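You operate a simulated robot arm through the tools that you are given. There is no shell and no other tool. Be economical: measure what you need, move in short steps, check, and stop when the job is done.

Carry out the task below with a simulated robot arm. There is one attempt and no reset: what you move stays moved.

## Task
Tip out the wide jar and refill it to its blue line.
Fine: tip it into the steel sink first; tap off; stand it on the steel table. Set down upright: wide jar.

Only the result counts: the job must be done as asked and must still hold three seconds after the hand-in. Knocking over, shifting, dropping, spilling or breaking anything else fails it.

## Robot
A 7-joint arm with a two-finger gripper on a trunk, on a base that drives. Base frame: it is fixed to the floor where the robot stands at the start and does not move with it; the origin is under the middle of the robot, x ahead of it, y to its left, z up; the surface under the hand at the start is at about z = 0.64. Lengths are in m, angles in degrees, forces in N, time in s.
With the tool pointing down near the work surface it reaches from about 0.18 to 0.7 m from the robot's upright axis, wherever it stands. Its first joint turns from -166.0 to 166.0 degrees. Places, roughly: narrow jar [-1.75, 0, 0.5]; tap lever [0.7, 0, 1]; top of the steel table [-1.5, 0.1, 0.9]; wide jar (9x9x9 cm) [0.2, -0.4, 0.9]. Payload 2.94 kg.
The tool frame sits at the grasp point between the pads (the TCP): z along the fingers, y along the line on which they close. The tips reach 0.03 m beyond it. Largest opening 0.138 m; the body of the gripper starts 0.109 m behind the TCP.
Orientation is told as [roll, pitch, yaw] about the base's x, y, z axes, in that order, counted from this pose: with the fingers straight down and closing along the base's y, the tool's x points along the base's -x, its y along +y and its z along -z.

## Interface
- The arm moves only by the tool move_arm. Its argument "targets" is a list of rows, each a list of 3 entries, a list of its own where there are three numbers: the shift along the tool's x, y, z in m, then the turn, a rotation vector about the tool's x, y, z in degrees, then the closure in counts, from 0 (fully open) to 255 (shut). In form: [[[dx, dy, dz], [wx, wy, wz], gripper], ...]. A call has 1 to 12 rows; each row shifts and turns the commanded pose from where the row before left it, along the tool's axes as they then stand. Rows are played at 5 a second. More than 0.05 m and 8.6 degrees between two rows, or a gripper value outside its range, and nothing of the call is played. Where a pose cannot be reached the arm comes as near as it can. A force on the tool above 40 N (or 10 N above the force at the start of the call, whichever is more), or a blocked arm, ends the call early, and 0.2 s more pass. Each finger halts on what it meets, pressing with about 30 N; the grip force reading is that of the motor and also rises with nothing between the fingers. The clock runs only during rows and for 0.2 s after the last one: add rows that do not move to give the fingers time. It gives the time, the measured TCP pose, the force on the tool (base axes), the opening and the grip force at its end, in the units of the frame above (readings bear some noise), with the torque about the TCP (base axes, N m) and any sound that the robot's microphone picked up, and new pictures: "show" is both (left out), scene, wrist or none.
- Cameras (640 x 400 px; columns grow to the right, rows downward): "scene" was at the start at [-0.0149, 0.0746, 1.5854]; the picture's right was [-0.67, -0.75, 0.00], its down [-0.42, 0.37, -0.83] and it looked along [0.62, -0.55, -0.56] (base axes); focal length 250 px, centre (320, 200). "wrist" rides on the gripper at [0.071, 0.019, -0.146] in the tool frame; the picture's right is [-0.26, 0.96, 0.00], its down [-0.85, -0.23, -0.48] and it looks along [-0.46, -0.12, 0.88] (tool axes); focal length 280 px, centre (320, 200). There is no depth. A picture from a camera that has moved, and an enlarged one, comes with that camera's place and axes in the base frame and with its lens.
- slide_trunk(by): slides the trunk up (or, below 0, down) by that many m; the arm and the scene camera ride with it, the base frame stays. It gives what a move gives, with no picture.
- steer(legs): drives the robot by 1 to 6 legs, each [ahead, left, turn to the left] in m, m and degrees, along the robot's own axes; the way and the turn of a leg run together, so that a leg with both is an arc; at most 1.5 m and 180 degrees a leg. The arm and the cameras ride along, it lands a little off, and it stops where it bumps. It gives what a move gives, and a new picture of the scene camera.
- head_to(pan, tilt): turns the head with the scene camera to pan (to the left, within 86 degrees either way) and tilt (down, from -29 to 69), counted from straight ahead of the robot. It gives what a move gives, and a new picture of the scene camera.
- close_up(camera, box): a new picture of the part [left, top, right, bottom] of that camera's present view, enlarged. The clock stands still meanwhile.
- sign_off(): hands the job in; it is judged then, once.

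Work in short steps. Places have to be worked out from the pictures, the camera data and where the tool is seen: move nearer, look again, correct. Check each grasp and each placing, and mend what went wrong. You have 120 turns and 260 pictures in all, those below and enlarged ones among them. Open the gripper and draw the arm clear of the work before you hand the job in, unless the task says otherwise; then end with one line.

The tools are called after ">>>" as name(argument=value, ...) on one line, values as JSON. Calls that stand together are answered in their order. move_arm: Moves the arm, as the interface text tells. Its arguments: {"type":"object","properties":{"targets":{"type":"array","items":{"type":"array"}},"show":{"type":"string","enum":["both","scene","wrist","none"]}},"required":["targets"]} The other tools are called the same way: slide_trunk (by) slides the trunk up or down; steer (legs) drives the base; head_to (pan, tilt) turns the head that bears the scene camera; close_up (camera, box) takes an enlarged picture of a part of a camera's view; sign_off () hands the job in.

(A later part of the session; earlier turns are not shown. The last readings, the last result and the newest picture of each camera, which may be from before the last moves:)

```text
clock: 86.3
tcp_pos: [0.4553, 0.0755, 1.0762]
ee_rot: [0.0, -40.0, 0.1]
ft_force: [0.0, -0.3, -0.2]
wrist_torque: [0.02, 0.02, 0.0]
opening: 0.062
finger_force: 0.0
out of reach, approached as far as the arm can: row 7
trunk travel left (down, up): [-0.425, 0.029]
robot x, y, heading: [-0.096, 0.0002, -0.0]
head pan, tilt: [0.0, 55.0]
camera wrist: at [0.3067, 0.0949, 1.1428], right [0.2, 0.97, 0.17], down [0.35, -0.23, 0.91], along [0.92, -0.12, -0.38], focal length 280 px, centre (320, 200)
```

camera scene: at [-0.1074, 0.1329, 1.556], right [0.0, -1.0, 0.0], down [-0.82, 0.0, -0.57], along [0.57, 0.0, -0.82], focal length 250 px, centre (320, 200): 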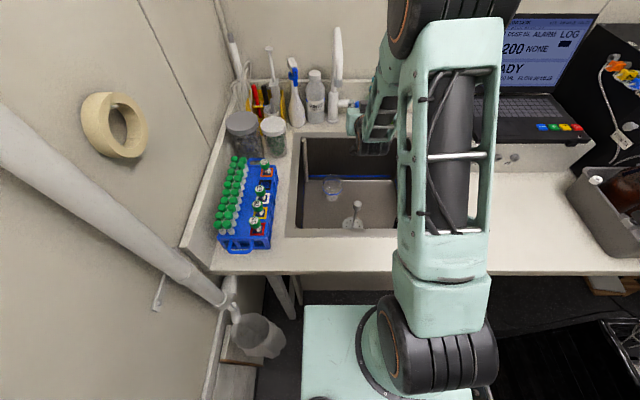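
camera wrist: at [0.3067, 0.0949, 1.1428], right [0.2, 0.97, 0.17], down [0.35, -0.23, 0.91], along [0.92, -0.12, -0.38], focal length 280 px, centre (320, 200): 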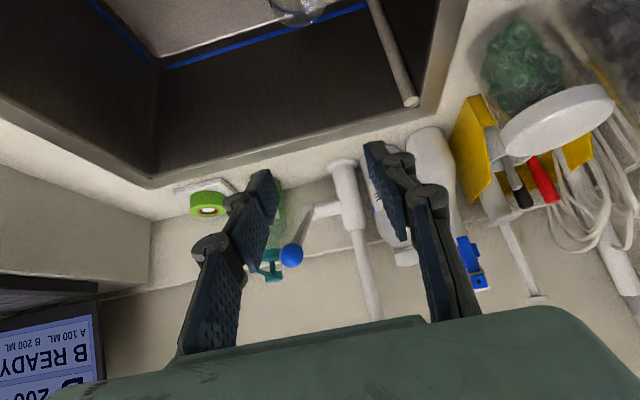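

Lowering to look into the jar.

>>> move_arm(targets=[[[0.0273, 0, 0.0326], [0, 0, 0], 140], [[0.0273, 0, 0.0326], [0, 0, 0], 140], [[0.0273, 0, 0.0326], [0, 0, 0], 140], [[0, 0, 0], [0, 8, 0], 100], [[0, 0, 0], [0, 8, 0], 40], [[0, 0, 0], [0, 0, 0], 40]], show="wrist")

>>> close_up(camera="wrist", box=[220, 20, 420, 180])

```text
clock: 87.7
tcp_pos: [0.4558, 0.0767, 0.949]
ee_rot: [0.0, -23.9, 0.1]
ft_force: [1.0, 0.0, 0.9]
wrist_torque: [-0.01, -0.01, 0.02]
opening: 0.1165
finger_force: 0.1
trunk travel left (down, up): [-0.425, 0.029]
robot x, y, heading: [-0.1001, -0.0002, 0.1]
head pan, tilt: [0.0, 55.0]
camera wrist: at [0.3305, 0.0953, 1.0537], right [0.24, 0.97, 0.11], down [0.58, -0.23, 0.78], along [0.78, -0.12, -0.62], focal length 280 px, centre (320, 200)
```

wrist: 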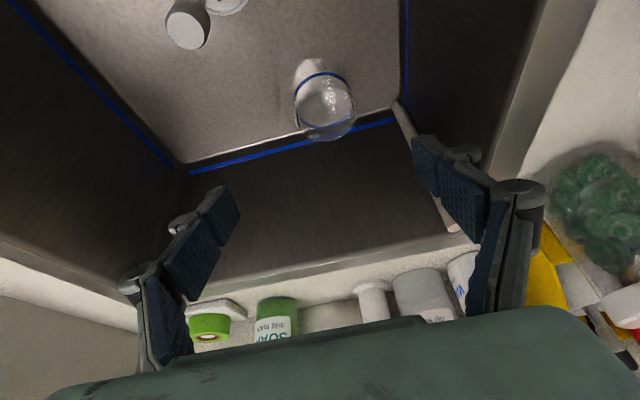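

```text
2.50 times, centred on (320, 100) of wrist
camera zoom: at [0.3305, 0.0953, 1.0537], right [0.24, 0.97, 0.11], down [0.58, -0.23, 0.78], along [0.78, -0.12, -0.62], focal length 701 px, centre (320, 450)
```

zoom: 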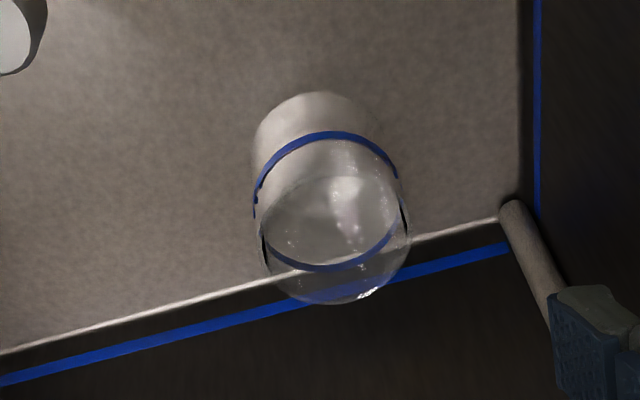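

>>> close_up(camera="wrist", box=[285, 50, 365, 150])

```text
4.00 times, centred on (325, 100) of wrist
camera zoom: at [0.3305, 0.0953, 1.0537], right [0.24, 0.97, 0.11], down [0.58, -0.23, 0.78], along [0.78, -0.12, -0.62], focal length 1122 px, centre (300, 600)
```

zoom: 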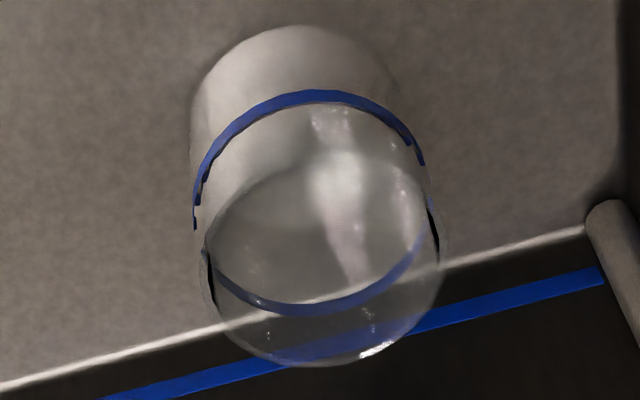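

It looks empty/transparent still. I go in to regrasp and look from close by, also weighing the jar.

>>> move_arm(targets=[[[0, 0.001, 0], [0, -8, 0], 40], [[0.0236, 0.001, 0.0378], [0, 0, 0], 40], [[0.0236, 0.001, 0.0378], [0, 0, 0], 40], [[0, 0, 0.04], [0, 0, 0], 40], [[0, 0, 0.03], [0, 0, 0], 40], [[0, 0, 0], [0, 0, 0], 40]], show="none")

>>> close_up(camera="wrist", box=[230, 40, 420, 220])

```text
clock: 89.1
tcp_pos: [0.4927, 0.0788, 0.8008]
ee_rot: [0.0, -32.0, 0.1]
ft_force: [0.1, 0.0, 0.4]
wrist_torque: [0.01, 0.03, 0.0]
opening: 0.1166
finger_force: 0.1
trunk travel left (down, up): [-0.425, 0.029]
robot x, y, heading: [-0.1021, -0.0011, 0.1]
head pan, tilt: [0.0, 55.0]
```

```text
2.22 times, centred on (325, 130) of wrist
camera zoom: at [0.3541, 0.0978, 0.8865], right [0.22, 0.97, 0.14], down [0.47, -0.23, 0.85], along [0.86, -0.12, -0.5], focal length 623 px, centre (309, 356)
```

zoom: 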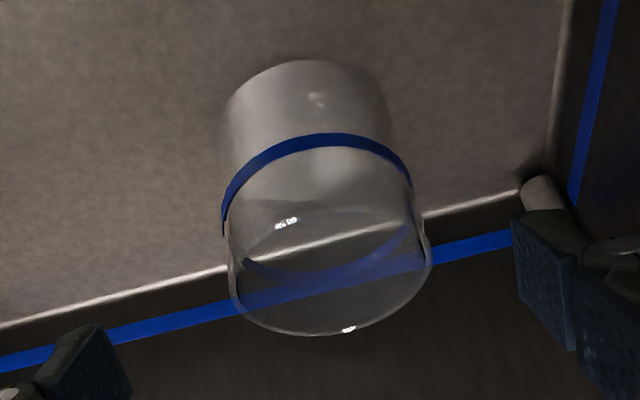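

Going in to grasp and weigh.

>>> move_arm(targets=[[[0, 0, 0.04], [0, 0, 0], 40], [[0, 0, 0.04], [0, 0, 0], 40], [[0, 0, 0.03], [0, 0, 0], 40], [[0, 0, 0.02], [0, 0, 0], 40], [[0, 0, 0], [0, 0, 0], 80], [[0, 0, 0], [0, 0, 0], 110], [[0, 0, 0], [0, 0, 0], 140], [[0, 0, 0], [0, 0, 0], 140], [[-0.0053, 0, -0.0085], [0, 0, 0], 140], [[-0.0053, 0, -0.0085], [0, 0, 0], 140], [[-0.0053, 0, -0.0085], [0, 0, 0], 140], [[0, 0, 0], [0, 0, 0], 140]], show="wrist")

>>> move_arm(targets=[[[0, 0, 0], [0, 0, 0], 140]], show="none")

>>> move_arm(targets=[[[0, 0, 0], [0, 0, 0], 140]], show="none")

>>> move_arm(targets=[[[0, 0, 0], [0, 0, 0], 140]], show="none")

>>> close_up(camera="wrist", box=[220, 80, 440, 300])

```text
clock: 91.7
tcp_pos: [0.5602, 0.0796, 0.7204]
ee_rot: [-0.1, -31.9, 0.1]
ft_force: [0.2, -0.8, -1.7]
wrist_torque: [0.02, 0.01, 0.04]
opening: 0.0826
finger_force: 30.1
trunk travel left (down, up): [-0.425, 0.029]
robot x, y, heading: [-0.0966, -0.0008, 0.2]
head pan, tilt: [0.0, 55.0]
camera wrist: at [0.4227, 0.098, 0.8064], right [0.22, 0.97, 0.14], down [0.47, -0.23, 0.85], along [0.86, -0.12, -0.5], focal length 280 px, centre (320, 200)
```

wrist: 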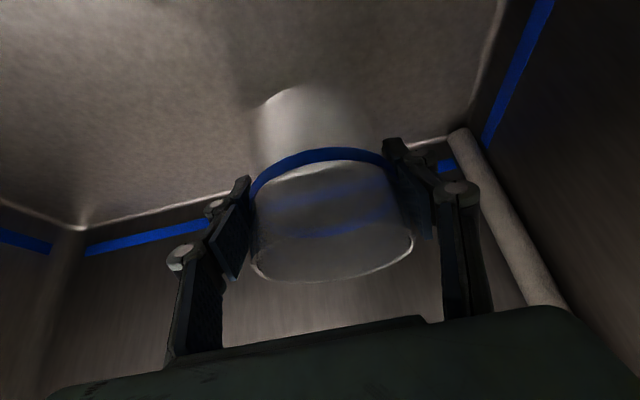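

```text
clock: 92.1
tcp_pos: [0.561, 0.0778, 0.7204]
ee_rot: [0.0, -32.0, 0.1]
ft_force: [0.3, 0.6, -0.5]
wrist_torque: [0.01, 0.01, 0.01]
opening: 0.0826
finger_force: 30.0
trunk travel left (down, up): [-0.425, 0.029]
robot x, y, heading: [-0.1002, 0.0011, -0.2]
head pan, tilt: [0.0, 55.0]
```

```text
clock: 92.5
tcp_pos: [0.5605, 0.0789, 0.7193]
ee_rot: [0.0, -32.0, 0.1]
ft_force: [-1.4, -0.9, -1.3]
wrist_torque: [-0.01, 0.0, 0.04]
opening: 0.0829
finger_force: 29.9
trunk travel left (down, up): [-0.425, 0.029]
robot x, y, heading: [-0.098, -0.0, 0.1]
head pan, tilt: [0.0, 55.0]
```

```text
clock: 92.9
tcp_pos: [0.5602, 0.079, 0.7206]
ee_rot: [0.0, -31.9, 0.1]
ft_force: [0.1, -0.2, -1.2]
wrist_torque: [0.01, -0.02, 0.01]
opening: 0.0827
finger_force: 30.0
trunk travel left (down, up): [-0.425, 0.029]
robot x, y, heading: [-0.101, 0.0002, 0.0]
head pan, tilt: [0.0, 55.0]
```

```text
1.82 times, centred on (330, 190) of wrist
camera zoom: at [0.4228, 0.098, 0.8063], right [0.22, 0.97, 0.14], down [0.47, -0.23, 0.85], along [0.86, -0.12, -0.5], focal length 510 px, centre (302, 218)
```

zoom: 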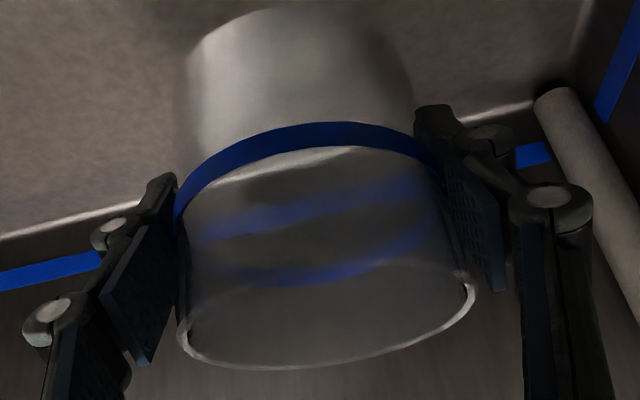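

The jar weighs ~1.2 N — still empty: nothing collects at this long fall. New plan: set it back down, open the tap and leave it running into the sink, then hold the jar up nearer the nozzle until the line is reached.

>>> move_arm(targets=[[[0.0053, 0, 0.0085], [0, 0, 0], 140], [[0.0053, 0, 0.0085], [0, 0, 0], 140], [[0.0053, 0, 0.0082], [0, 0, 0], 140], [[0, 0, 0], [0, 0, 0], 140]], show="none")

```text
clock: 93.9
tcp_pos: [0.5597, 0.079, 0.6903]
ee_rot: [0.0, -32.0, 0.1]
ft_force: [-0.2, -0.5, -1.2]
wrist_torque: [0.03, 0.01, 0.04]
opening: 0.083
finger_force: 31.0
trunk travel left (down, up): [-0.425, 0.029]
robot x, y, heading: [-0.1003, -0.0023, 0.0]
head pan, tilt: [0.0, 55.0]
```

Touch down, release and retreat.

>>> move_arm(targets=[[[0.0007, 0, 0.001], [0, 0, 0], 140], [[0, 0, 0], [0, 0, 0], 90], [[0, 0, 0], [0, 0, 0], 40], [[0, 0, 0], [0, 0, 0], 40], [[0, 0, -0.02], [0, 0, 0], 40], [[0, 0, -0.04], [0, 0, 0], 40], [[0, 0, -0.05], [0, 0, 0], 40], [[0, 0, -0.05], [0, 0, 0], 40], [[0, 0, -0.05], [0, 0, 0], 60], [[0, 0, -0.05], [0, 0, 0], 100], [[0, 0, 0], [0, 0, 0], 140]], show="wrist")

>>> move_arm(targets=[[[-0.0236, 0, -0.0378], [0, 0, 0], 140], [[-0.0236, 0, -0.0378], [0, 0, 0], 140], [[-0.0236, 0, -0.0378], [0, 0, 0], 140], [[0, -0.015, 0], [0, -8, 0], 140], [[0, -0.015, 0], [0, -8, 0], 140], [[0, -0.015, 0], [0, -8, 0], 140], [[0, -0.015, 0], [0, -8, 0], 140], [[0, 0, 0], [0, -8, 0], 140], [[0, 0, 0], [0, 0, 0], 140]], show="wrist")

```text
clock: 96.3
tcp_pos: [0.4231, 0.077, 0.9095]
ee_rot: [0.0, -32.0, 0.1]
ft_force: [0.5, 0.7, 0.4]
wrist_torque: [-0.05, -0.02, 0.03]
opening: 0.0621
finger_force: 0.0
trunk travel left (down, up): [-0.425, 0.029]
robot x, y, heading: [-0.1022, 0.0002, 0.1]
head pan, tilt: [0.0, 55.0]
camera wrist: at [0.2847, 0.0969, 0.9956], right [0.22, 0.97, 0.14], down [0.47, -0.23, 0.85], along [0.86, -0.12, -0.5], focal length 280 px, centre (320, 200)
```

wrist: 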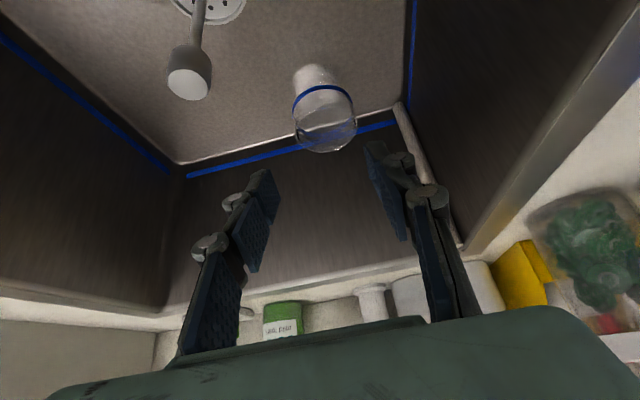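

```text
clock: 98.3
tcp_pos: [0.4445, 0.0207, 1.0391]
ee_rot: [-0.1, -71.9, 0.0]
ft_force: [0.5, -0.1, -0.1]
wrist_torque: [0.0, 0.01, 0.0]
opening: 0.0623
finger_force: 0.1
out of reach, approached as far as the arm can: row 7, 8
trunk travel left (down, up): [-0.425, 0.029]
robot x, y, heading: [-0.102, -0.0025, 0.3]
head pan, tilt: [0.0, 55.0]
camera wrist: at [0.2842, 0.0398, 1.0169], right [0.08, 0.97, 0.25], down [-0.19, -0.23, 0.95], along [0.98, -0.12, 0.17], focal length 280 px, centre (320, 200)
```

wrist: 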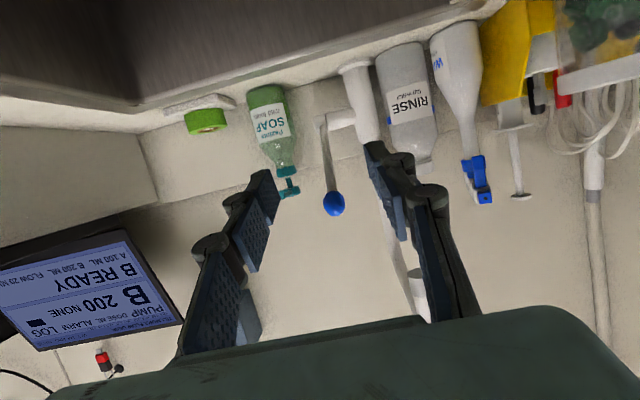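

Moving onto the ball again.

>>> move_arm(targets=[[[-0.0206, -0.0014, 0.0321], [0, 0, 0], 140], [[-0.0206, -0.0014, 0.0321], [0, 0, 0], 140], [[-0.0206, -0.0014, 0.0321], [0, 0, 0], 140], [[-0.0206, -0.0014, 0.0321], [0, 0, 0], 140], [[0, 0, 0], [0, 0, 0], 140]], show="wrist")

```text
clock: 99.5
tcp_pos: [0.5933, 0.0168, 1.0776]
ee_rot: [0.0, -72.0, 0.1]
ft_force: [0.1, 0.4, 0.2]
wrist_torque: [0.0, 0.0, -0.01]
opening: 0.0622
finger_force: 0.1
trunk travel left (down, up): [-0.425, 0.029]
robot x, y, heading: [-0.0967, -0.0009, 0.0]
head pan, tilt: [0.0, 55.0]
camera wrist: at [0.4328, 0.0348, 1.0555], right [0.08, 0.97, 0.25], down [-0.19, -0.23, 0.95], along [0.98, -0.12, 0.16], focal length 280 px, centre (320, 200)
```

wrist: 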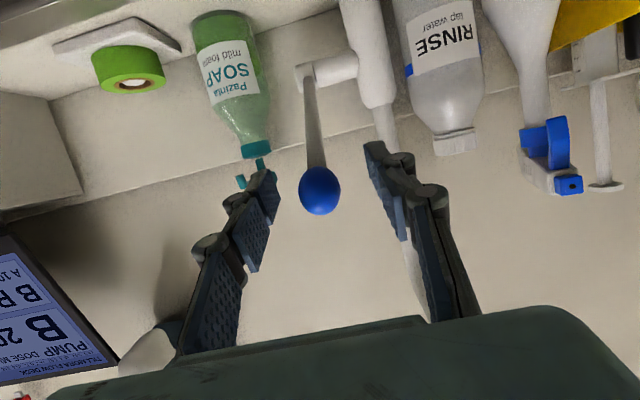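

Ball centred. Grip, press down ~4 cm along the arc, then release and back off, watching whether it stays open.

>>> move_arm(targets=[[[0, 0, 0], [0, 0, 0], 190], [[0, 0, 0], [0, 0, 0], 220], [[0, 0, 0], [0, 0, 0], 220], [[0.0098, 0, -0.0023], [0, 0, 0], 220], [[0.0148, 0, -0.0028], [0, 0, 0], 220], [[0.015, 0, -0.0012], [0, 0, 0], 220], [[0, 0, 0], [0, 0, 0], 220], [[0, 0, 0], [0, 0, 0], 180], [[0, 0, 0], [0, 0, 0], 140], [[0, 0, 0], [0, 0, 0], 140], [[0.01, 0, -0.03], [0, 0, 0], 140], [[0.0139, 0, -0.0428], [0, 0, 0], 140]], show="wrist")

>>> close_up(camera="scene", box=[290, 60, 390, 220])

```text
clock: 102.1
tcp_pos: [0.4968, 0.014, 1.0429]
ee_rot: [0.0, -72.2, 0.0]
ft_force: [0.9, -0.3, -0.4]
wrist_torque: [0.03, -0.01, 0.03]
opening: 0.0625
finger_force: 0.1
trunk travel left (down, up): [-0.425, 0.029]
robot x, y, heading: [-0.0984, -0.0011, 0.2]
head pan, tilt: [0.0, 55.0]
camera wrist: at [0.3367, 0.0337, 1.02], right [0.08, 0.97, 0.25], down [-0.19, -0.23, 0.95], along [0.98, -0.12, 0.17], focal length 280 px, centre (320, 200)
```

wrist: 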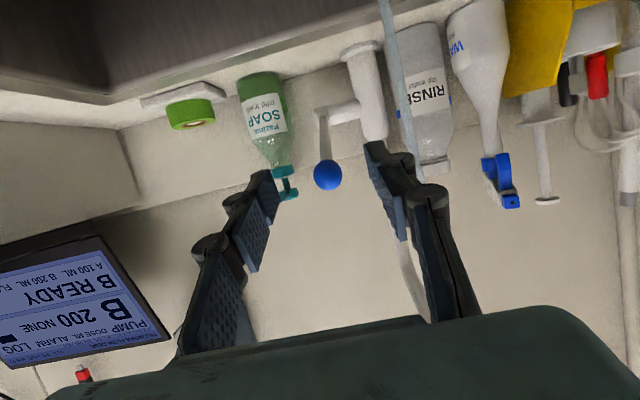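

```text
2.50 times, centred on (340, 140) of scene
camera zoom: at [-0.1089, 0.1336, 1.5559], right [0.0, -1.0, 0.0], down [-0.82, 0.0, -0.57], along [0.57, 0.0, -0.82], focal length 624 px, centre (270, 350)
```

zoom: 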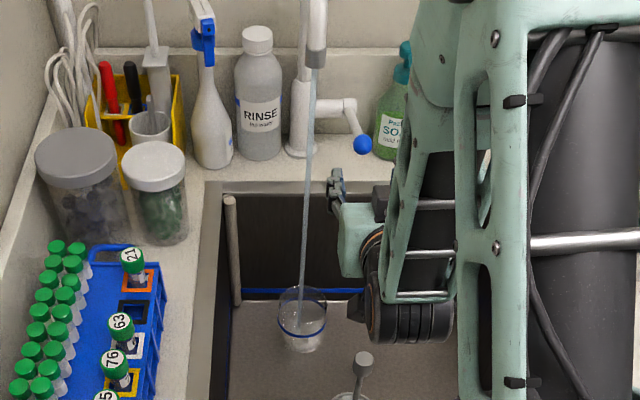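

The tap stays running. Now retreat, re-tilt to −40° and go down to the jar.

>>> move_arm(targets=[[[0.0139, 0, -0.0428], [0, 0, 0], 140], [[0, 0.0165, 0], [0, 8, 0], 140], [[0, 0.0165, 0], [0, 8, 0], 140], [[0, 0.0165, 0], [0, 8, 0], 140], [[0, 0.0165, 0], [0, 8, 0], 140], [[0, 0, 0], [0, 0, 0], 100], [[0, 0, 0], [0, 0, 0], 40]], show="none")

```text
clock: 103.7
tcp_pos: [0.4536, 0.081, 1.0434]
ee_rot: [0.0, -40.0, 0.0]
ft_force: [0.1, -0.3, 0.7]
wrist_torque: [0.03, 0.03, 0.04]
opening: 0.1165
finger_force: 0.2
trunk travel left (down, up): [-0.425, 0.029]
robot x, y, heading: [-0.1013, -0.0022, 0.0]
head pan, tilt: [0.0, 55.0]
```

>>> move_arm(targets=[[[0.0288, 0, 0.0276], [0, 0, 0], 40], [[0.0288, 0, 0.0276], [0, 0, 0], 40], [[0.0288, 0, 0.0276], [0, 0, 0], 40], [[0.0288, 0, 0.0276], [0, 0, 0], 40], [[0.0286, 0, 0.0274], [0, 0, 0], 40], [[0, 0, 0.04], [0, 0, 0], 40], [[0, 0, 0.04], [0, 0, 0], 40], [[0, 0, 0.03], [0, 0, 0], 40], [[0, 0, 0], [0, 0, 0], 40]], show="wrist")

```text
clock: 105.7
tcp_pos: [0.5019, 0.0802, 0.7594]
ee_rot: [-0.1, -39.9, 0.2]
ft_force: [1.0, -0.6, -0.4]
wrist_torque: [0.03, 0.0, 0.0]
opening: 0.1164
finger_force: 0.0
trunk travel left (down, up): [-0.425, 0.029]
robot x, y, heading: [-0.0973, -0.0019, -0.0]
head pan, tilt: [0.0, 55.0]
camera wrist: at [0.3531, 0.0998, 0.8254], right [0.2, 0.97, 0.17], down [0.34, -0.23, 0.91], along [0.92, -0.12, -0.38], focal length 280 px, centre (320, 200)
```

wrist: 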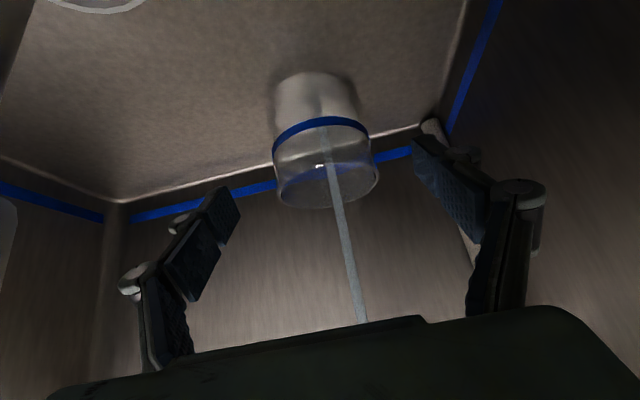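

Stream enters the jar, which still looks empty. Going on to grasp it and lifting 2 cm.

>>> move_arm(targets=[[[0, 0, 0.04], [0, 0, 0], 40], [[0, 0, 0.04], [0, 0, 0], 40], [[0, 0, 0.011], [0, 0, 0], 40], [[0, 0, 0], [0, 0, 0], 80], [[0, 0, 0], [0, 0, 0], 110], [[0, 0, 0], [0, 0, 0], 140], [[0, 0, 0], [0, 0, 0], 140], [[-0.0064, 0, -0.0077], [0, 0, 0], 140], [[-0.0064, 0, -0.0077], [0, 0, 0], 140], [[0, 0, 0], [0, 0, 0], 140]], show="wrist")

>>> close_up(camera="wrist", box=[220, 60, 440, 300])

```text
clock: 107.9
tcp_pos: [0.5606, 0.0824, 0.7109]
ee_rot: [0.0, -40.0, 0.1]
ft_force: [0.3, -0.1, -2.0]
wrist_torque: [0.01, -0.01, -0.05]
opening: 0.083
finger_force: 29.5
trunk travel left (down, up): [-0.425, 0.029]
robot x, y, heading: [-0.0976, 0.0007, 0.2]
head pan, tilt: [0.0, 55.0]
camera wrist: at [0.412, 0.1005, 0.7762], right [0.2, 0.97, 0.17], down [0.34, -0.23, 0.91], along [0.92, -0.12, -0.38], focal length 280 px, centre (320, 200)
```

wrist: 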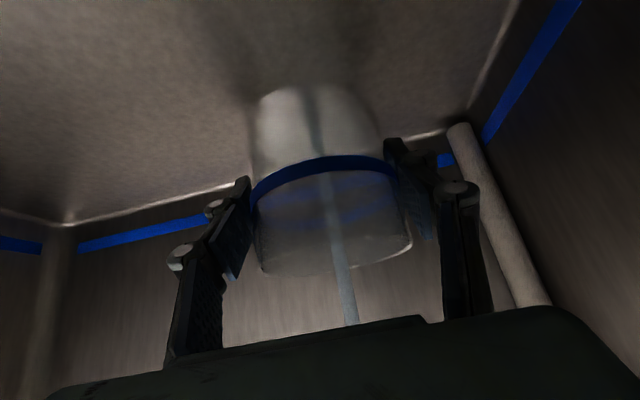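

```text
1.67 times, centred on (330, 180) of wrist
camera zoom: at [0.412, 0.1005, 0.7762], right [0.2, 0.97, 0.17], down [0.34, -0.23, 0.91], along [0.92, -0.12, -0.38], focal length 467 px, centre (303, 233)
```

zoom: 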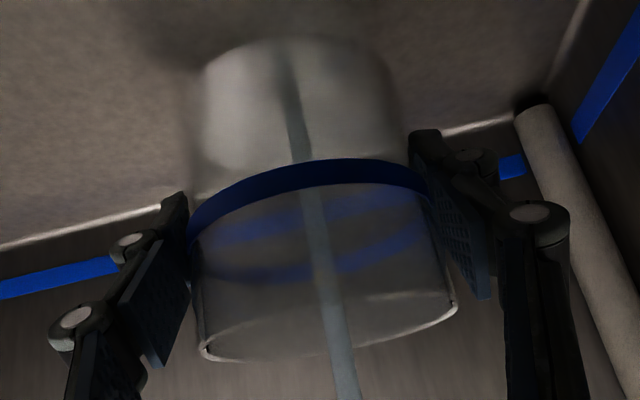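

Raising the jar under the stream to z≈0.80, then look.

>>> move_arm(targets=[[[-0.0193, 0, -0.023], [0, 0, 0], 140], [[-0.0193, 0, -0.023], [0, 0, 0], 140], [[-0.0193, 0, -0.023], [0, 0, 0], 140], [[0, 0, 0], [0, 0, 0], 140], [[0, 0, 0], [0, 0, 0], 140], [[0, 0, 0], [0, 0, 0], 140]], show="wrist")

>>> close_up(camera="wrist", box=[220, 60, 440, 300])

```text
clock: 109.3
tcp_pos: [0.5607, 0.0809, 0.8004]
ee_rot: [0.1, -40.1, 0.1]
ft_force: [-0.1, 1.0, -1.8]
wrist_torque: [-0.01, 0.01, 0.02]
opening: 0.0828
finger_force: 29.8
trunk travel left (down, up): [-0.425, 0.029]
robot x, y, heading: [-0.0995, 0.0022, 0.5]
head pan, tilt: [0.0, 55.0]
camera wrist: at [0.4123, 0.1005, 0.8659], right [0.2, 0.97, 0.17], down [0.35, -0.23, 0.91], along [0.92, -0.12, -0.38], focal length 280 px, centre (320, 200)
```

wrist: 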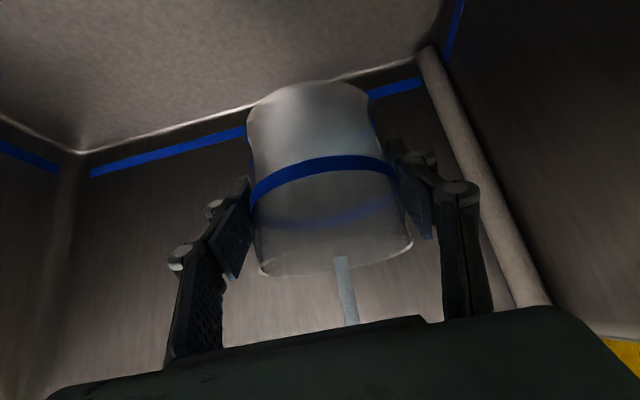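

```text
1.67 times, centred on (330, 180) of wrist
camera zoom: at [0.4123, 0.1005, 0.8659], right [0.2, 0.97, 0.17], down [0.35, -0.23, 0.91], along [0.92, -0.12, -0.38], focal length 467 px, centre (303, 233)
```

zoom: 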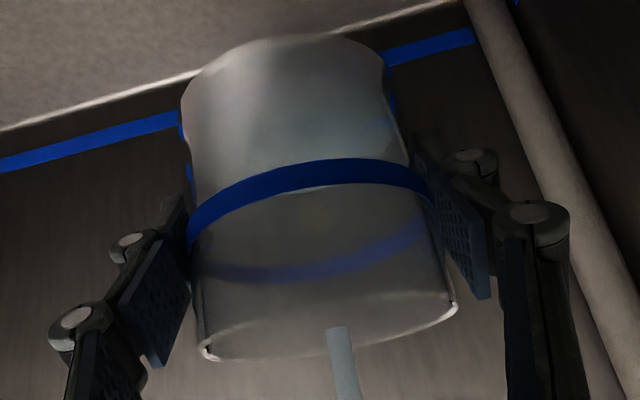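

Now the stream ends in the jar's mouth: it is catching. Waiting and watching the level.

>>> move_arm(targets=[[[0, 0, 0], [0, 0, 0], 140], [[0, 0, 0], [0, 0, 0], 140], [[0, 0, 0], [0, 0, 0], 140], [[0, 0, 0], [0, 0, 0], 140], [[0, 0, 0], [0, 0, 0], 140]], show="none")

>>> close_up(camera="wrist", box=[220, 60, 440, 300])

```text
clock: 110.5
tcp_pos: [0.5607, 0.0817, 0.8003]
ee_rot: [0.0, -40.1, 0.1]
ft_force: [0.7, 0.8, -2.4]
wrist_torque: [0.03, 0.05, 0.01]
opening: 0.0824
finger_force: 29.4
trunk travel left (down, up): [-0.425, 0.029]
robot x, y, heading: [-0.0997, -0.0013, -0.1]
head pan, tilt: [0.0, 55.0]
```

```text
1.67 times, centred on (330, 180) of wrist
camera zoom: at [0.4124, 0.1005, 0.8658], right [0.2, 0.97, 0.17], down [0.35, -0.23, 0.91], along [0.92, -0.12, -0.38], focal length 467 px, centre (303, 233)
```

zoom: 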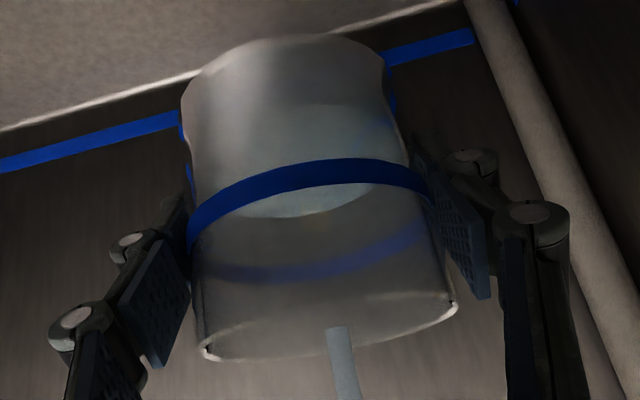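

Surface now shows (far edge y≈217; line's far side y≈275). Waiting ~1 s more.

>>> move_arm(targets=[[[0, 0, 0], [0, 0, 0], 140], [[0, 0, 0], [0, 0, 0], 140], [[0, 0, 0], [0, 0, 0], 140], [[0, 0, 0], [0, 0, 0], 140]], show="none")

>>> close_up(camera="wrist", box=[220, 60, 440, 300])

```text
clock: 111.5
tcp_pos: [0.5606, 0.0812, 0.801]
ee_rot: [0.0, -40.0, 0.1]
ft_force: [-0.1, 0.3, -3.3]
wrist_torque: [-0.04, 0.03, 0.0]
opening: 0.0825
finger_force: 29.9
trunk travel left (down, up): [-0.425, 0.029]
robot x, y, heading: [-0.1002, 0.0021, -0.0]
head pan, tilt: [0.0, 55.0]
```

```text
1.67 times, centred on (330, 180) of wrist
camera zoom: at [0.4124, 0.1005, 0.8658], right [0.2, 0.97, 0.17], down [0.35, -0.23, 0.91], along [0.92, -0.12, -0.38], focal length 467 px, centre (303, 233)
```

zoom: 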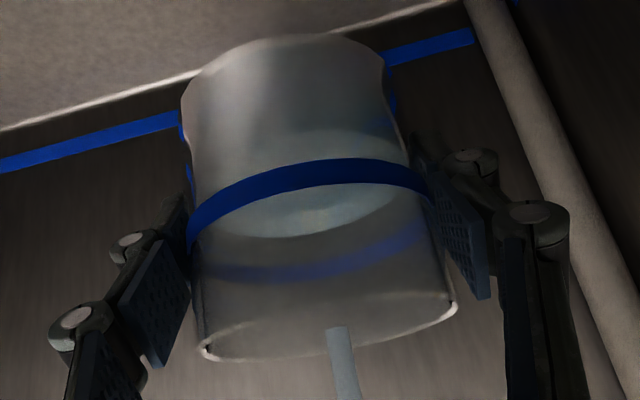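

Level rises ~21 px/s; ~34 px left (≈1.6 s). Another 0.8 s.

>>> move_arm(targets=[[[0, 0, 0], [0, 0, 0], 140], [[0, 0, 0], [0, 0, 0], 140], [[0, 0, 0], [0, 0, 0], 140]], show="none")

>>> close_up(camera="wrist", box=[250, 110, 430, 260])

```text
clock: 112.3
tcp_pos: [0.5614, 0.0809, 0.8]
ee_rot: [-0.1, -40.0, 0.2]
ft_force: [0.1, -0.4, -3.8]
wrist_torque: [0.02, 0.01, -0.02]
opening: 0.0824
finger_force: 30.6
trunk travel left (down, up): [-0.425, 0.029]
robot x, y, heading: [-0.1003, -0.0012, 0.0]
head pan, tilt: [0.0, 55.0]
```

```text
2.67 times, centred on (340, 185) of wrist
camera zoom: at [0.4124, 0.1005, 0.8657], right [0.2, 0.97, 0.17], down [0.35, -0.23, 0.91], along [0.92, -0.12, -0.38], focal length 748 px, centre (267, 240)
```

zoom: 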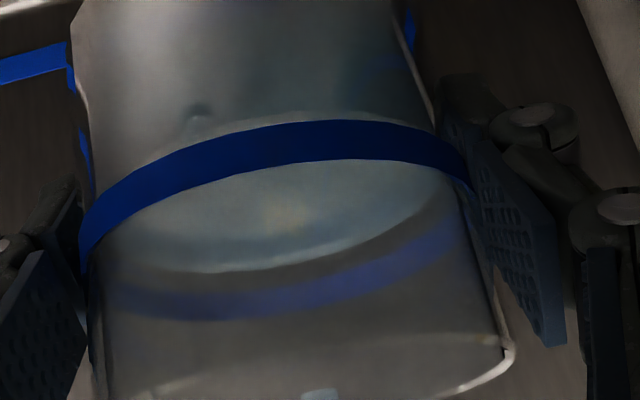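

About 1 s left. Waiting 0.4 s more before a last check.

>>> move_arm(targets=[[[0, 0, 0], [0, 0, 0], 140]], show="none")

>>> close_up(camera="wrist", box=[250, 110, 430, 260])

```text
clock: 112.7
tcp_pos: [0.561, 0.0811, 0.7997]
ee_rot: [0.1, -40.1, 0.2]
ft_force: [0.7, 0.0, -3.8]
wrist_torque: [0.04, 0.05, 0.01]
opening: 0.0824
finger_force: 29.6
trunk travel left (down, up): [-0.425, 0.029]
robot x, y, heading: [-0.0977, 0.0021, -0.1]
head pan, tilt: [0.0, 55.0]
```

```text
2.67 times, centred on (340, 185) of wrist
camera zoom: at [0.4124, 0.1005, 0.8657], right [0.2, 0.97, 0.17], down [0.35, -0.23, 0.91], along [0.92, -0.12, -0.38], focal length 748 px, centre (267, 240)
```

zoom: 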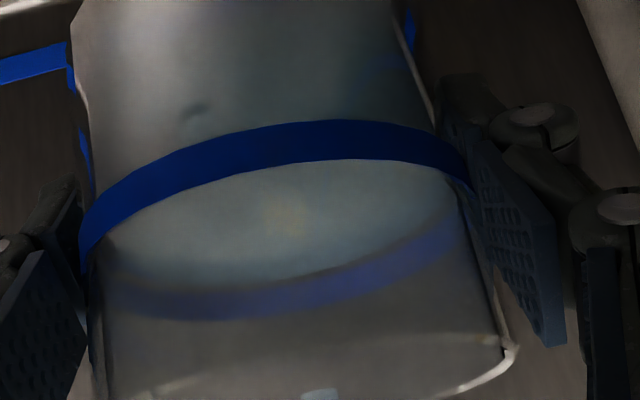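

Level is at the band's lower edge, ~0.4 s from its middle. Holding 0.2 s, then withdrawing the jar back and up out of the stream.

>>> move_arm(targets=[[[0, 0, 0], [0, 0, 0], 140], [[0.0155, 0, -0.036], [0, 0, 0], 140], [[0.0178, 0, -0.041], [0, 0, 0], 140], [[0.0133, 0, -0.0308], [0, 0, 0], 140], [[0, 0, 0], [0, 0, 0], 140]], show="both")

>>> close_up(camera="wrist", box=[250, 110, 430, 260])

```text
clock: 113.9
tcp_pos: [0.455, 0.0811, 0.8524]
ee_rot: [-0.1, -40.1, 0.1]
ft_force: [0.1, -1.2, -3.6]
wrist_torque: [-0.02, 0.0, 0.0]
opening: 0.0824
finger_force: 30.3
trunk travel left (down, up): [-0.425, 0.029]
robot x, y, heading: [-0.0956, 0.0021, 0.4]
head pan, tilt: [0.0, 55.0]
camera scene: at [-0.108, 0.1337, 1.5559], right [0.0, -1.0, 0.0], down [-0.82, 0.0, -0.57], along [0.57, 0.0, -0.82], focal length 250 px, centre (320, 200)
camera wrist: at [0.3072, 0.1004, 0.9184], right [0.2, 0.97, 0.17], down [0.35, -0.23, 0.91], along [0.92, -0.12, -0.38], focal length 280 px, centre (320, 200)
```

scene: 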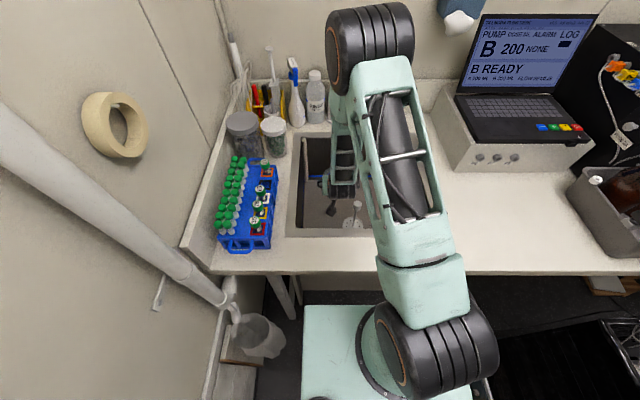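
wrist: 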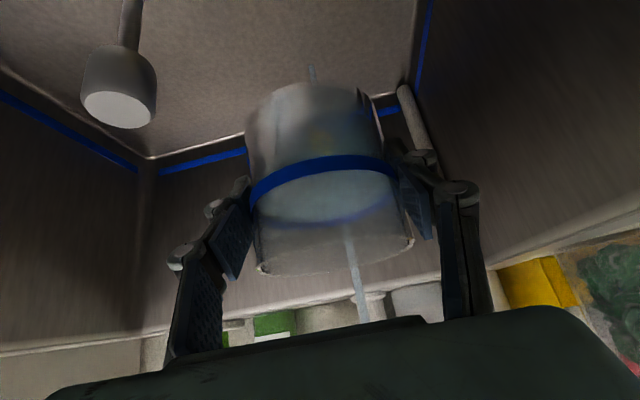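

```text
2.67 times, centred on (340, 185) of wrist
camera zoom: at [0.3072, 0.1004, 0.9184], right [0.2, 0.97, 0.17], down [0.35, -0.23, 0.91], along [0.92, -0.12, -0.38], focal length 748 px, centre (267, 240)
```

zoom: 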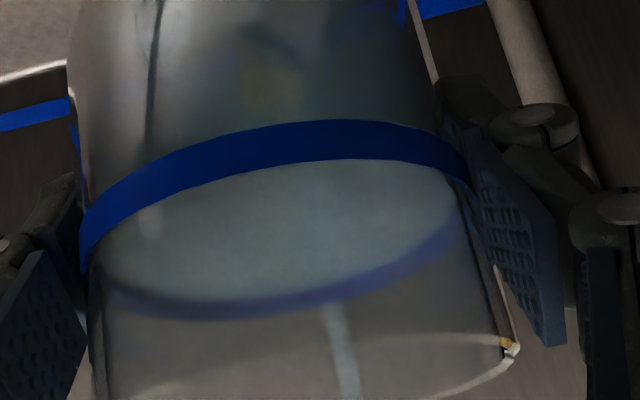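

Level sits within the blue band. I now park the filled jar on the sink floor away from the stream, at [0.52, -0.08]; first rising over the drain knob.

>>> move_arm(targets=[[[-0.0171, 0, -0.0204], [0, 0, 0], 140], [[-0.0171, 0, -0.0204], [0, 0, 0], 140], [[-0.0171, 0, -0.0204], [0, 0, 0], 140], [[-0.005, -0.0162, 0.0042], [0, 0, 0], 140], [[-0.00996, -0.0322, 0.00836], [0, 0, 0], 140], [[-0.00996, -0.0322, 0.00836], [0, 0, 0], 140], [[-0.00996, -0.0322, 0.00836], [0, 0, 0], 140], [[-0.00996, -0.0322, 0.00836], [0, 0, 0], 140], [[-0.005, -0.016, 0.0042], [0, 0, 0], 140], [[0, 0, 0], [0, 0, 0], 140]], show="both")

```text
clock: 116.1
tcp_pos: [0.5219, -0.081, 0.9323]
ee_rot: [0.0, -40.0, 0.1]
ft_force: [-0.4, -0.2, -3.8]
wrist_torque: [-0.03, -0.04, 0.03]
opening: 0.0824
finger_force: 30.3
trunk travel left (down, up): [-0.425, 0.029]
robot x, y, heading: [-0.0967, -0.002, 0.4]
head pan, tilt: [0.0, 55.0]
camera scene: at [-0.108, 0.1336, 1.5559], right [0.0, -1.0, 0.0], down [-0.82, 0.0, -0.57], along [0.57, 0.0, -0.82], focal length 250 px, centre (320, 200)
camera wrist: at [0.3732, -0.0614, 0.9984], right [0.2, 0.97, 0.17], down [0.35, -0.23, 0.91], along [0.92, -0.12, -0.38], focal length 280 px, centre (320, 200)
```

scene: 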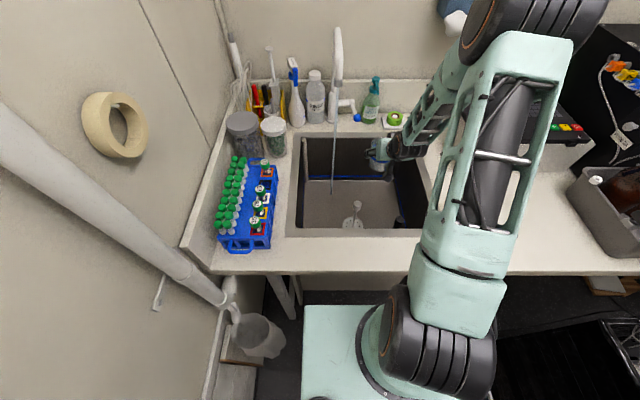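
wrist: 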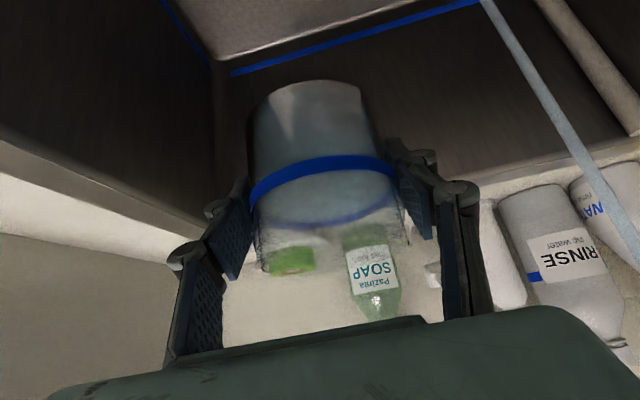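

Lowering to just above the sink floor.

>>> move_arm(targets=[[[0.0161, 0, 0.0192], [0, 0, 0], 140], [[0.0225, 0, 0.0268], [0, 0, 0], 140], [[0.0225, 0, 0.0268], [0, 0, 0], 140], [[0.0225, 0, 0.0268], [0, 0, 0], 140], [[0.0225, 0, 0.0268], [0, 0, 0], 140], [[0.0225, 0, 0.0268], [0, 0, 0], 140], [[0.0129, 0, 0.0153], [0, 0, 0], 140], [[0.0064, 0, 0.0077], [0, 0, 0], 140], [[0, 0, 0], [0, 0, 0], 140]], show="wrist")

```text
clock: 118.1
tcp_pos: [0.52, -0.0798, 0.7019]
ee_rot: [0.0, -40.0, 0.1]
ft_force: [0.3, 0.0, -3.6]
wrist_torque: [0.0, 0.02, 0.0]
opening: 0.0826
finger_force: 30.3
trunk travel left (down, up): [-0.425, 0.029]
robot x, y, heading: [-0.1007, 0.0001, 0.0]
head pan, tilt: [0.0, 55.0]
camera wrist: at [0.3728, -0.0611, 0.7678], right [0.2, 0.97, 0.17], down [0.34, -0.23, 0.91], along [0.92, -0.12, -0.38], focal length 280 px, centre (320, 200)
```

wrist: 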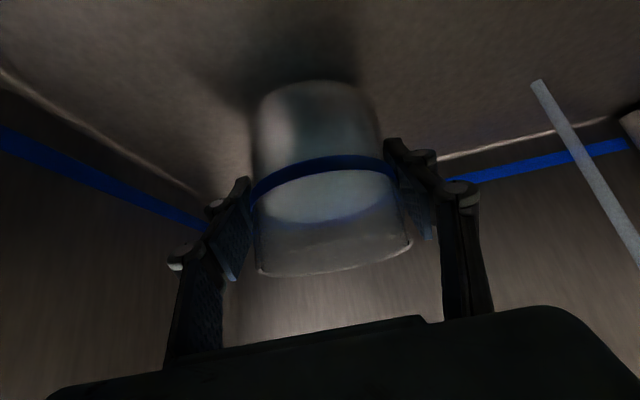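

Final centimetre with small steps to feel contact.

>>> move_arm(targets=[[[0.0032, 0, 0.0038], [0, 0, 0], 140], [[0.0026, 0, 0.0031], [0, 0, 0], 140], [[0, 0, 0], [0, 0, 0], 140]], show="none")

>>> move_arm(targets=[[[0.0008, 0, 0.001], [0, 0, 0], 140], [[0, 0, 0], [0, 0, 0], 140]], show="none")

```text
clock: 118.9
tcp_pos: [0.5221, -0.0797, 0.6923]
ee_rot: [0.0, -40.0, 0.1]
ft_force: [-0.8, -0.5, -3.5]
wrist_torque: [-0.02, 0.04, -0.01]
opening: 0.0822
finger_force: 30.2
trunk travel left (down, up): [-0.425, 0.029]
robot x, y, heading: [-0.101, -0.0039, 0.0]
head pan, tilt: [0.0, 55.0]
```

```text
clock: 119.5
tcp_pos: [0.5217, -0.0807, 0.6916]
ee_rot: [0.1, -40.1, 0.1]
ft_force: [0.1, 0.9, -3.5]
wrist_torque: [0.02, 0.01, -0.02]
opening: 0.0824
finger_force: 30.0
trunk travel left (down, up): [-0.425, 0.029]
robot x, y, heading: [-0.0989, -0.0022, 0.1]
head pan, tilt: [0.0, 55.0]
```

>>> move_arm(targets=[[[0.0008, 0, 0.001], [0, 0, 0], 140], [[0, 0, 0], [0, 0, 0], 140]], show="none")

>>> move_arm(targets=[[[0.0008, 0, 0.001], [0, 0, 0], 140], [[0, 0, 0], [0, 0, 0], 140]], show="none")

```text
clock: 120.1
tcp_pos: [0.5217, -0.0805, 0.6906]
ee_rot: [0.0, -40.1, 0.1]
ft_force: [-1.0, -0.7, 0.8]
wrist_torque: [-0.17, 0.07, -0.04]
opening: 0.0825
finger_force: 29.9
trunk travel left (down, up): [-0.425, 0.029]
robot x, y, heading: [-0.1, -0.0029, 0.2]
head pan, tilt: [0.0, 55.0]
```

```text
clock: 120.7
tcp_pos: [0.5222, -0.0812, 0.6911]
ee_rot: [0.0, -40.2, 0.0]
ft_force: [-2.5, 0.4, 9.2]
wrist_torque: [-0.4, 0.28, -0.07]
opening: 0.0827
finger_force: 30.0
trunk travel left (down, up): [-0.425, 0.029]
robot x, y, heading: [-0.0988, -0.0035, 0.1]
head pan, tilt: [0.0, 55.0]
```

Standing. Release, retreat a bit along the fingers, then straight up.

>>> move_arm(targets=[[[-0.0008, 0, -0.001], [0, 0, 0], 140], [[0, 0, 0], [0, 0, 0], 90], [[0, 0, 0], [0, 0, 0], 40], [[0, 0, 0], [0, 0, 0], 40], [[0, 0, -0.02], [0, 0, 0], 40], [[0, 0, -0.03], [0, 0, 0], 40], [[0, 0, -0.03], [0, 0, 0], 40], [[-0.0257, 0, -0.0306], [0, 0, 0], 40], [[-0.0257, 0, -0.0306], [0, 0, 0], 40], [[-0.0257, 0, -0.0306], [0, 0, 0], 40], [[0, 0, 0], [0, 0, 0], 40]], show="both")

```text
clock: 123.1
tcp_pos: [0.4681, -0.0779, 0.8737]
ee_rot: [0.0, -40.0, 0.1]
ft_force: [0.7, -1.1, -0.1]
wrist_torque: [0.01, 0.0, -0.02]
opening: 0.1165
finger_force: 0.1
trunk travel left (down, up): [-0.425, 0.029]
robot x, y, heading: [-0.1019, 0.0006, 0.1]
head pan, tilt: [0.0, 55.0]
camera scene: at [-0.1084, 0.1336, 1.5559], right [0.0, -1.0, 0.0], down [-0.82, 0.0, -0.57], along [0.57, 0.0, -0.82], focal length 250 px, centre (320, 200)
camera wrist: at [0.321, -0.0595, 0.9386], right [0.2, 0.97, 0.17], down [0.35, -0.23, 0.91], along [0.92, -0.12, -0.38], focal length 280 px, centre (320, 200)
```

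scene: 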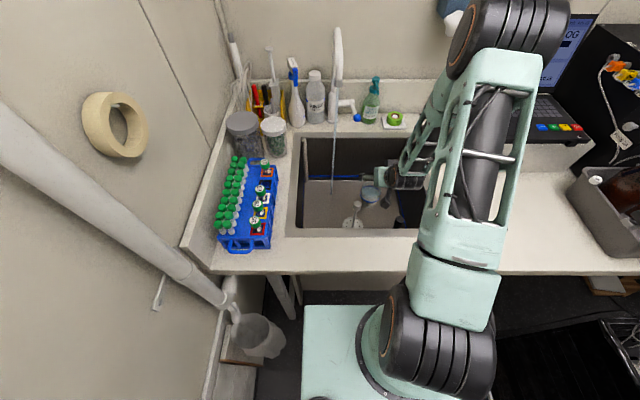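
wrist: 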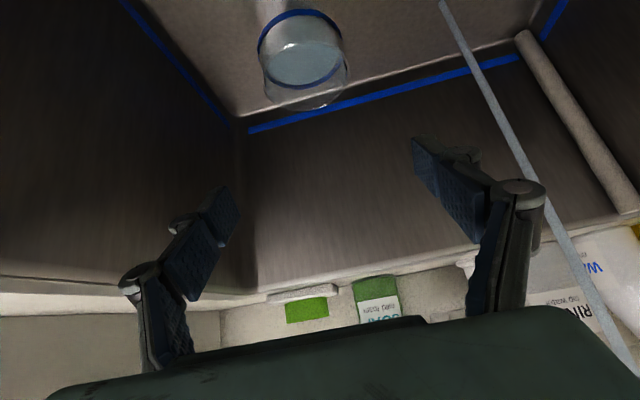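

The jar stands with its water. Now back to the lever to shut the tap.

>>> move_arm(targets=[[[-0.025, 0, -0.0297], [0, 0, 0], 60], [[-0.025, 0, -0.0297], [0, 0, 0], 90], [[-0.025, 0, -0.0297], [0, 0, 0], 120], [[-0.025, 0, -0.0297], [0, 0, 0], 140], [[0, 0.0235, 0], [0, -8, 0], 140], [[0, 0.0235, 0], [0, -8, 0], 140], [[0, 0.0235, 0], [0, -8, 0], 140], [[0, 0.0235, 0], [0, -8, 0], 140], [[0, 0, 0], [0, 0, 0], 140]], show="wrist")

```text
clock: 125.1
tcp_pos: [0.47, 0.0143, 1.0267]
ee_rot: [-0.2, -72.0, 0.2]
ft_force: [-0.5, -0.4, -0.1]
wrist_torque: [-0.01, -0.04, 0.02]
opening: 0.0619
finger_force: 0.0
trunk travel left (down, up): [-0.425, 0.029]
robot x, y, heading: [-0.1022, -0.0017, 0.1]
head pan, tilt: [0.0, 55.0]
camera wrist: at [0.3086, 0.0334, 1.0044], right [0.08, 0.97, 0.25], down [-0.19, -0.23, 0.95], along [0.98, -0.12, 0.17], focal length 280 px, centre (320, 200)
```

wrist: 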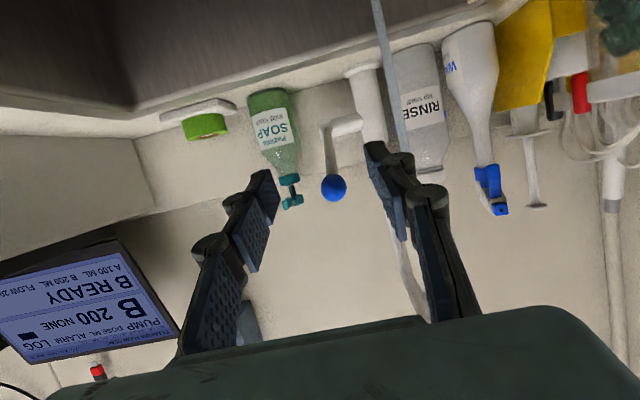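

>>> move_arm(targets=[[[-0.0152, 0.0003, 0.0309], [0, 0, 0], 140], [[-0.0152, 0.0003, 0.0309], [0, 0, 0], 140], [[-0.0152, 0.0003, 0.0309], [0, 0, 0], 140], [[0, 0, 0], [0, 0, 0], 140]], show="wrist")

```text
clock: 126.1
tcp_pos: [0.572, 0.014, 1.0429]
ee_rot: [-0.1, -72.0, 0.1]
ft_force: [-0.3, -0.5, 0.0]
wrist_torque: [0.02, 0.01, 0.0]
opening: 0.0624
finger_force: 0.1
trunk travel left (down, up): [-0.425, 0.029]
robot x, y, heading: [-0.1014, -0.0013, 0.1]
head pan, tilt: [0.0, 55.0]
camera wrist: at [0.411, 0.0343, 1.0204], right [0.08, 0.97, 0.25], down [-0.19, -0.23, 0.95], along [0.98, -0.12, 0.16], focal length 280 px, centre (320, 200)
```

wrist: 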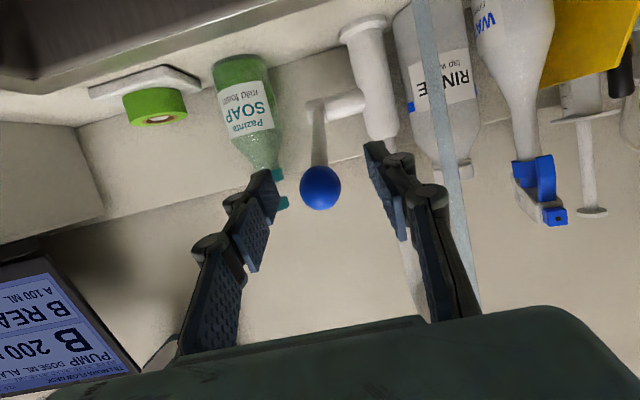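

Ball centred. Gripping and lifting it back to the closed position, a touch beyond.

>>> move_arm(targets=[[[0, 0, 0], [0, 0, 0], 190], [[0, 0, 0], [0, 0, 0], 220], [[0, 0, 0], [0, 0, 0], 220], [[-0.015, 0, 0.0012], [0, 0, 0], 220], [[-0.0148, 0, 0.0028], [0, 0, 0], 220], [[-0.0098, 0, 0.0023], [0, 0, 0], 220], [[-0.0015, 0, 0.0004], [0, 0, 0], 220], [[0, 0, 0], [0, 0, 0], 220]], show="wrist")

>>> close_up(camera="scene", box=[290, 60, 400, 240])

```text
clock: 127.9
tcp_pos: [0.591, 0.0145, 1.0792]
ee_rot: [0.0, -71.9, 0.1]
ft_force: [-7.1, -0.3, -4.5]
wrist_torque: [0.01, 1.36, 0.0]
opening: 0.024
finger_force: 44.8
trunk travel left (down, up): [-0.425, 0.029]
robot x, y, heading: [-0.1005, 0.0006, 0.3]
head pan, tilt: [0.0, 55.0]
camera wrist: at [0.4302, 0.0341, 1.0569], right [0.08, 0.97, 0.25], down [-0.19, -0.23, 0.95], along [0.98, -0.12, 0.16], focal length 280 px, centre (320, 200)
```

wrist: 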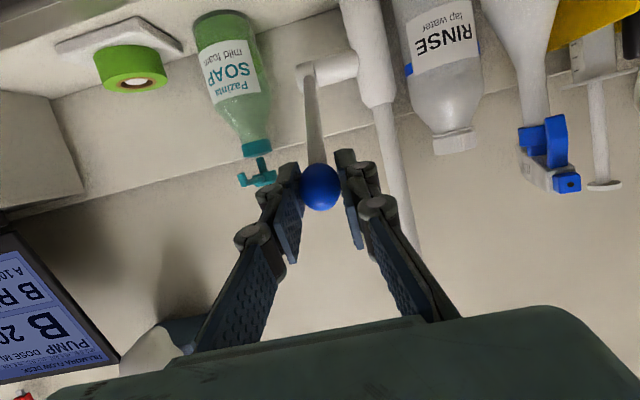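

```text
2.22 times, centred on (345, 150) of scene
camera zoom: at [-0.1087, 0.1336, 1.5559], right [0.0, -1.0, 0.0], down [-0.82, 0.0, -0.57], along [0.57, 0.0, -0.82], focal length 555 px, centre (264, 311)
```

zoom: 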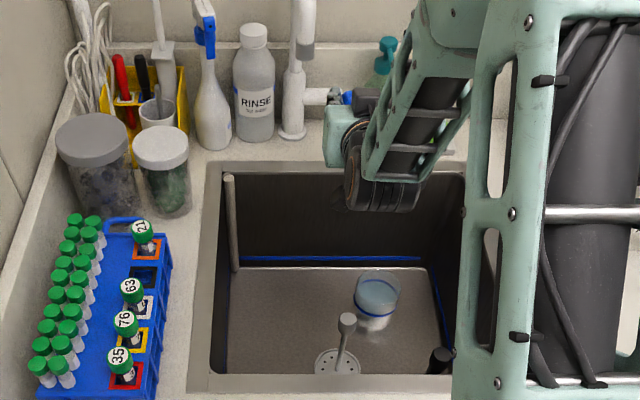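

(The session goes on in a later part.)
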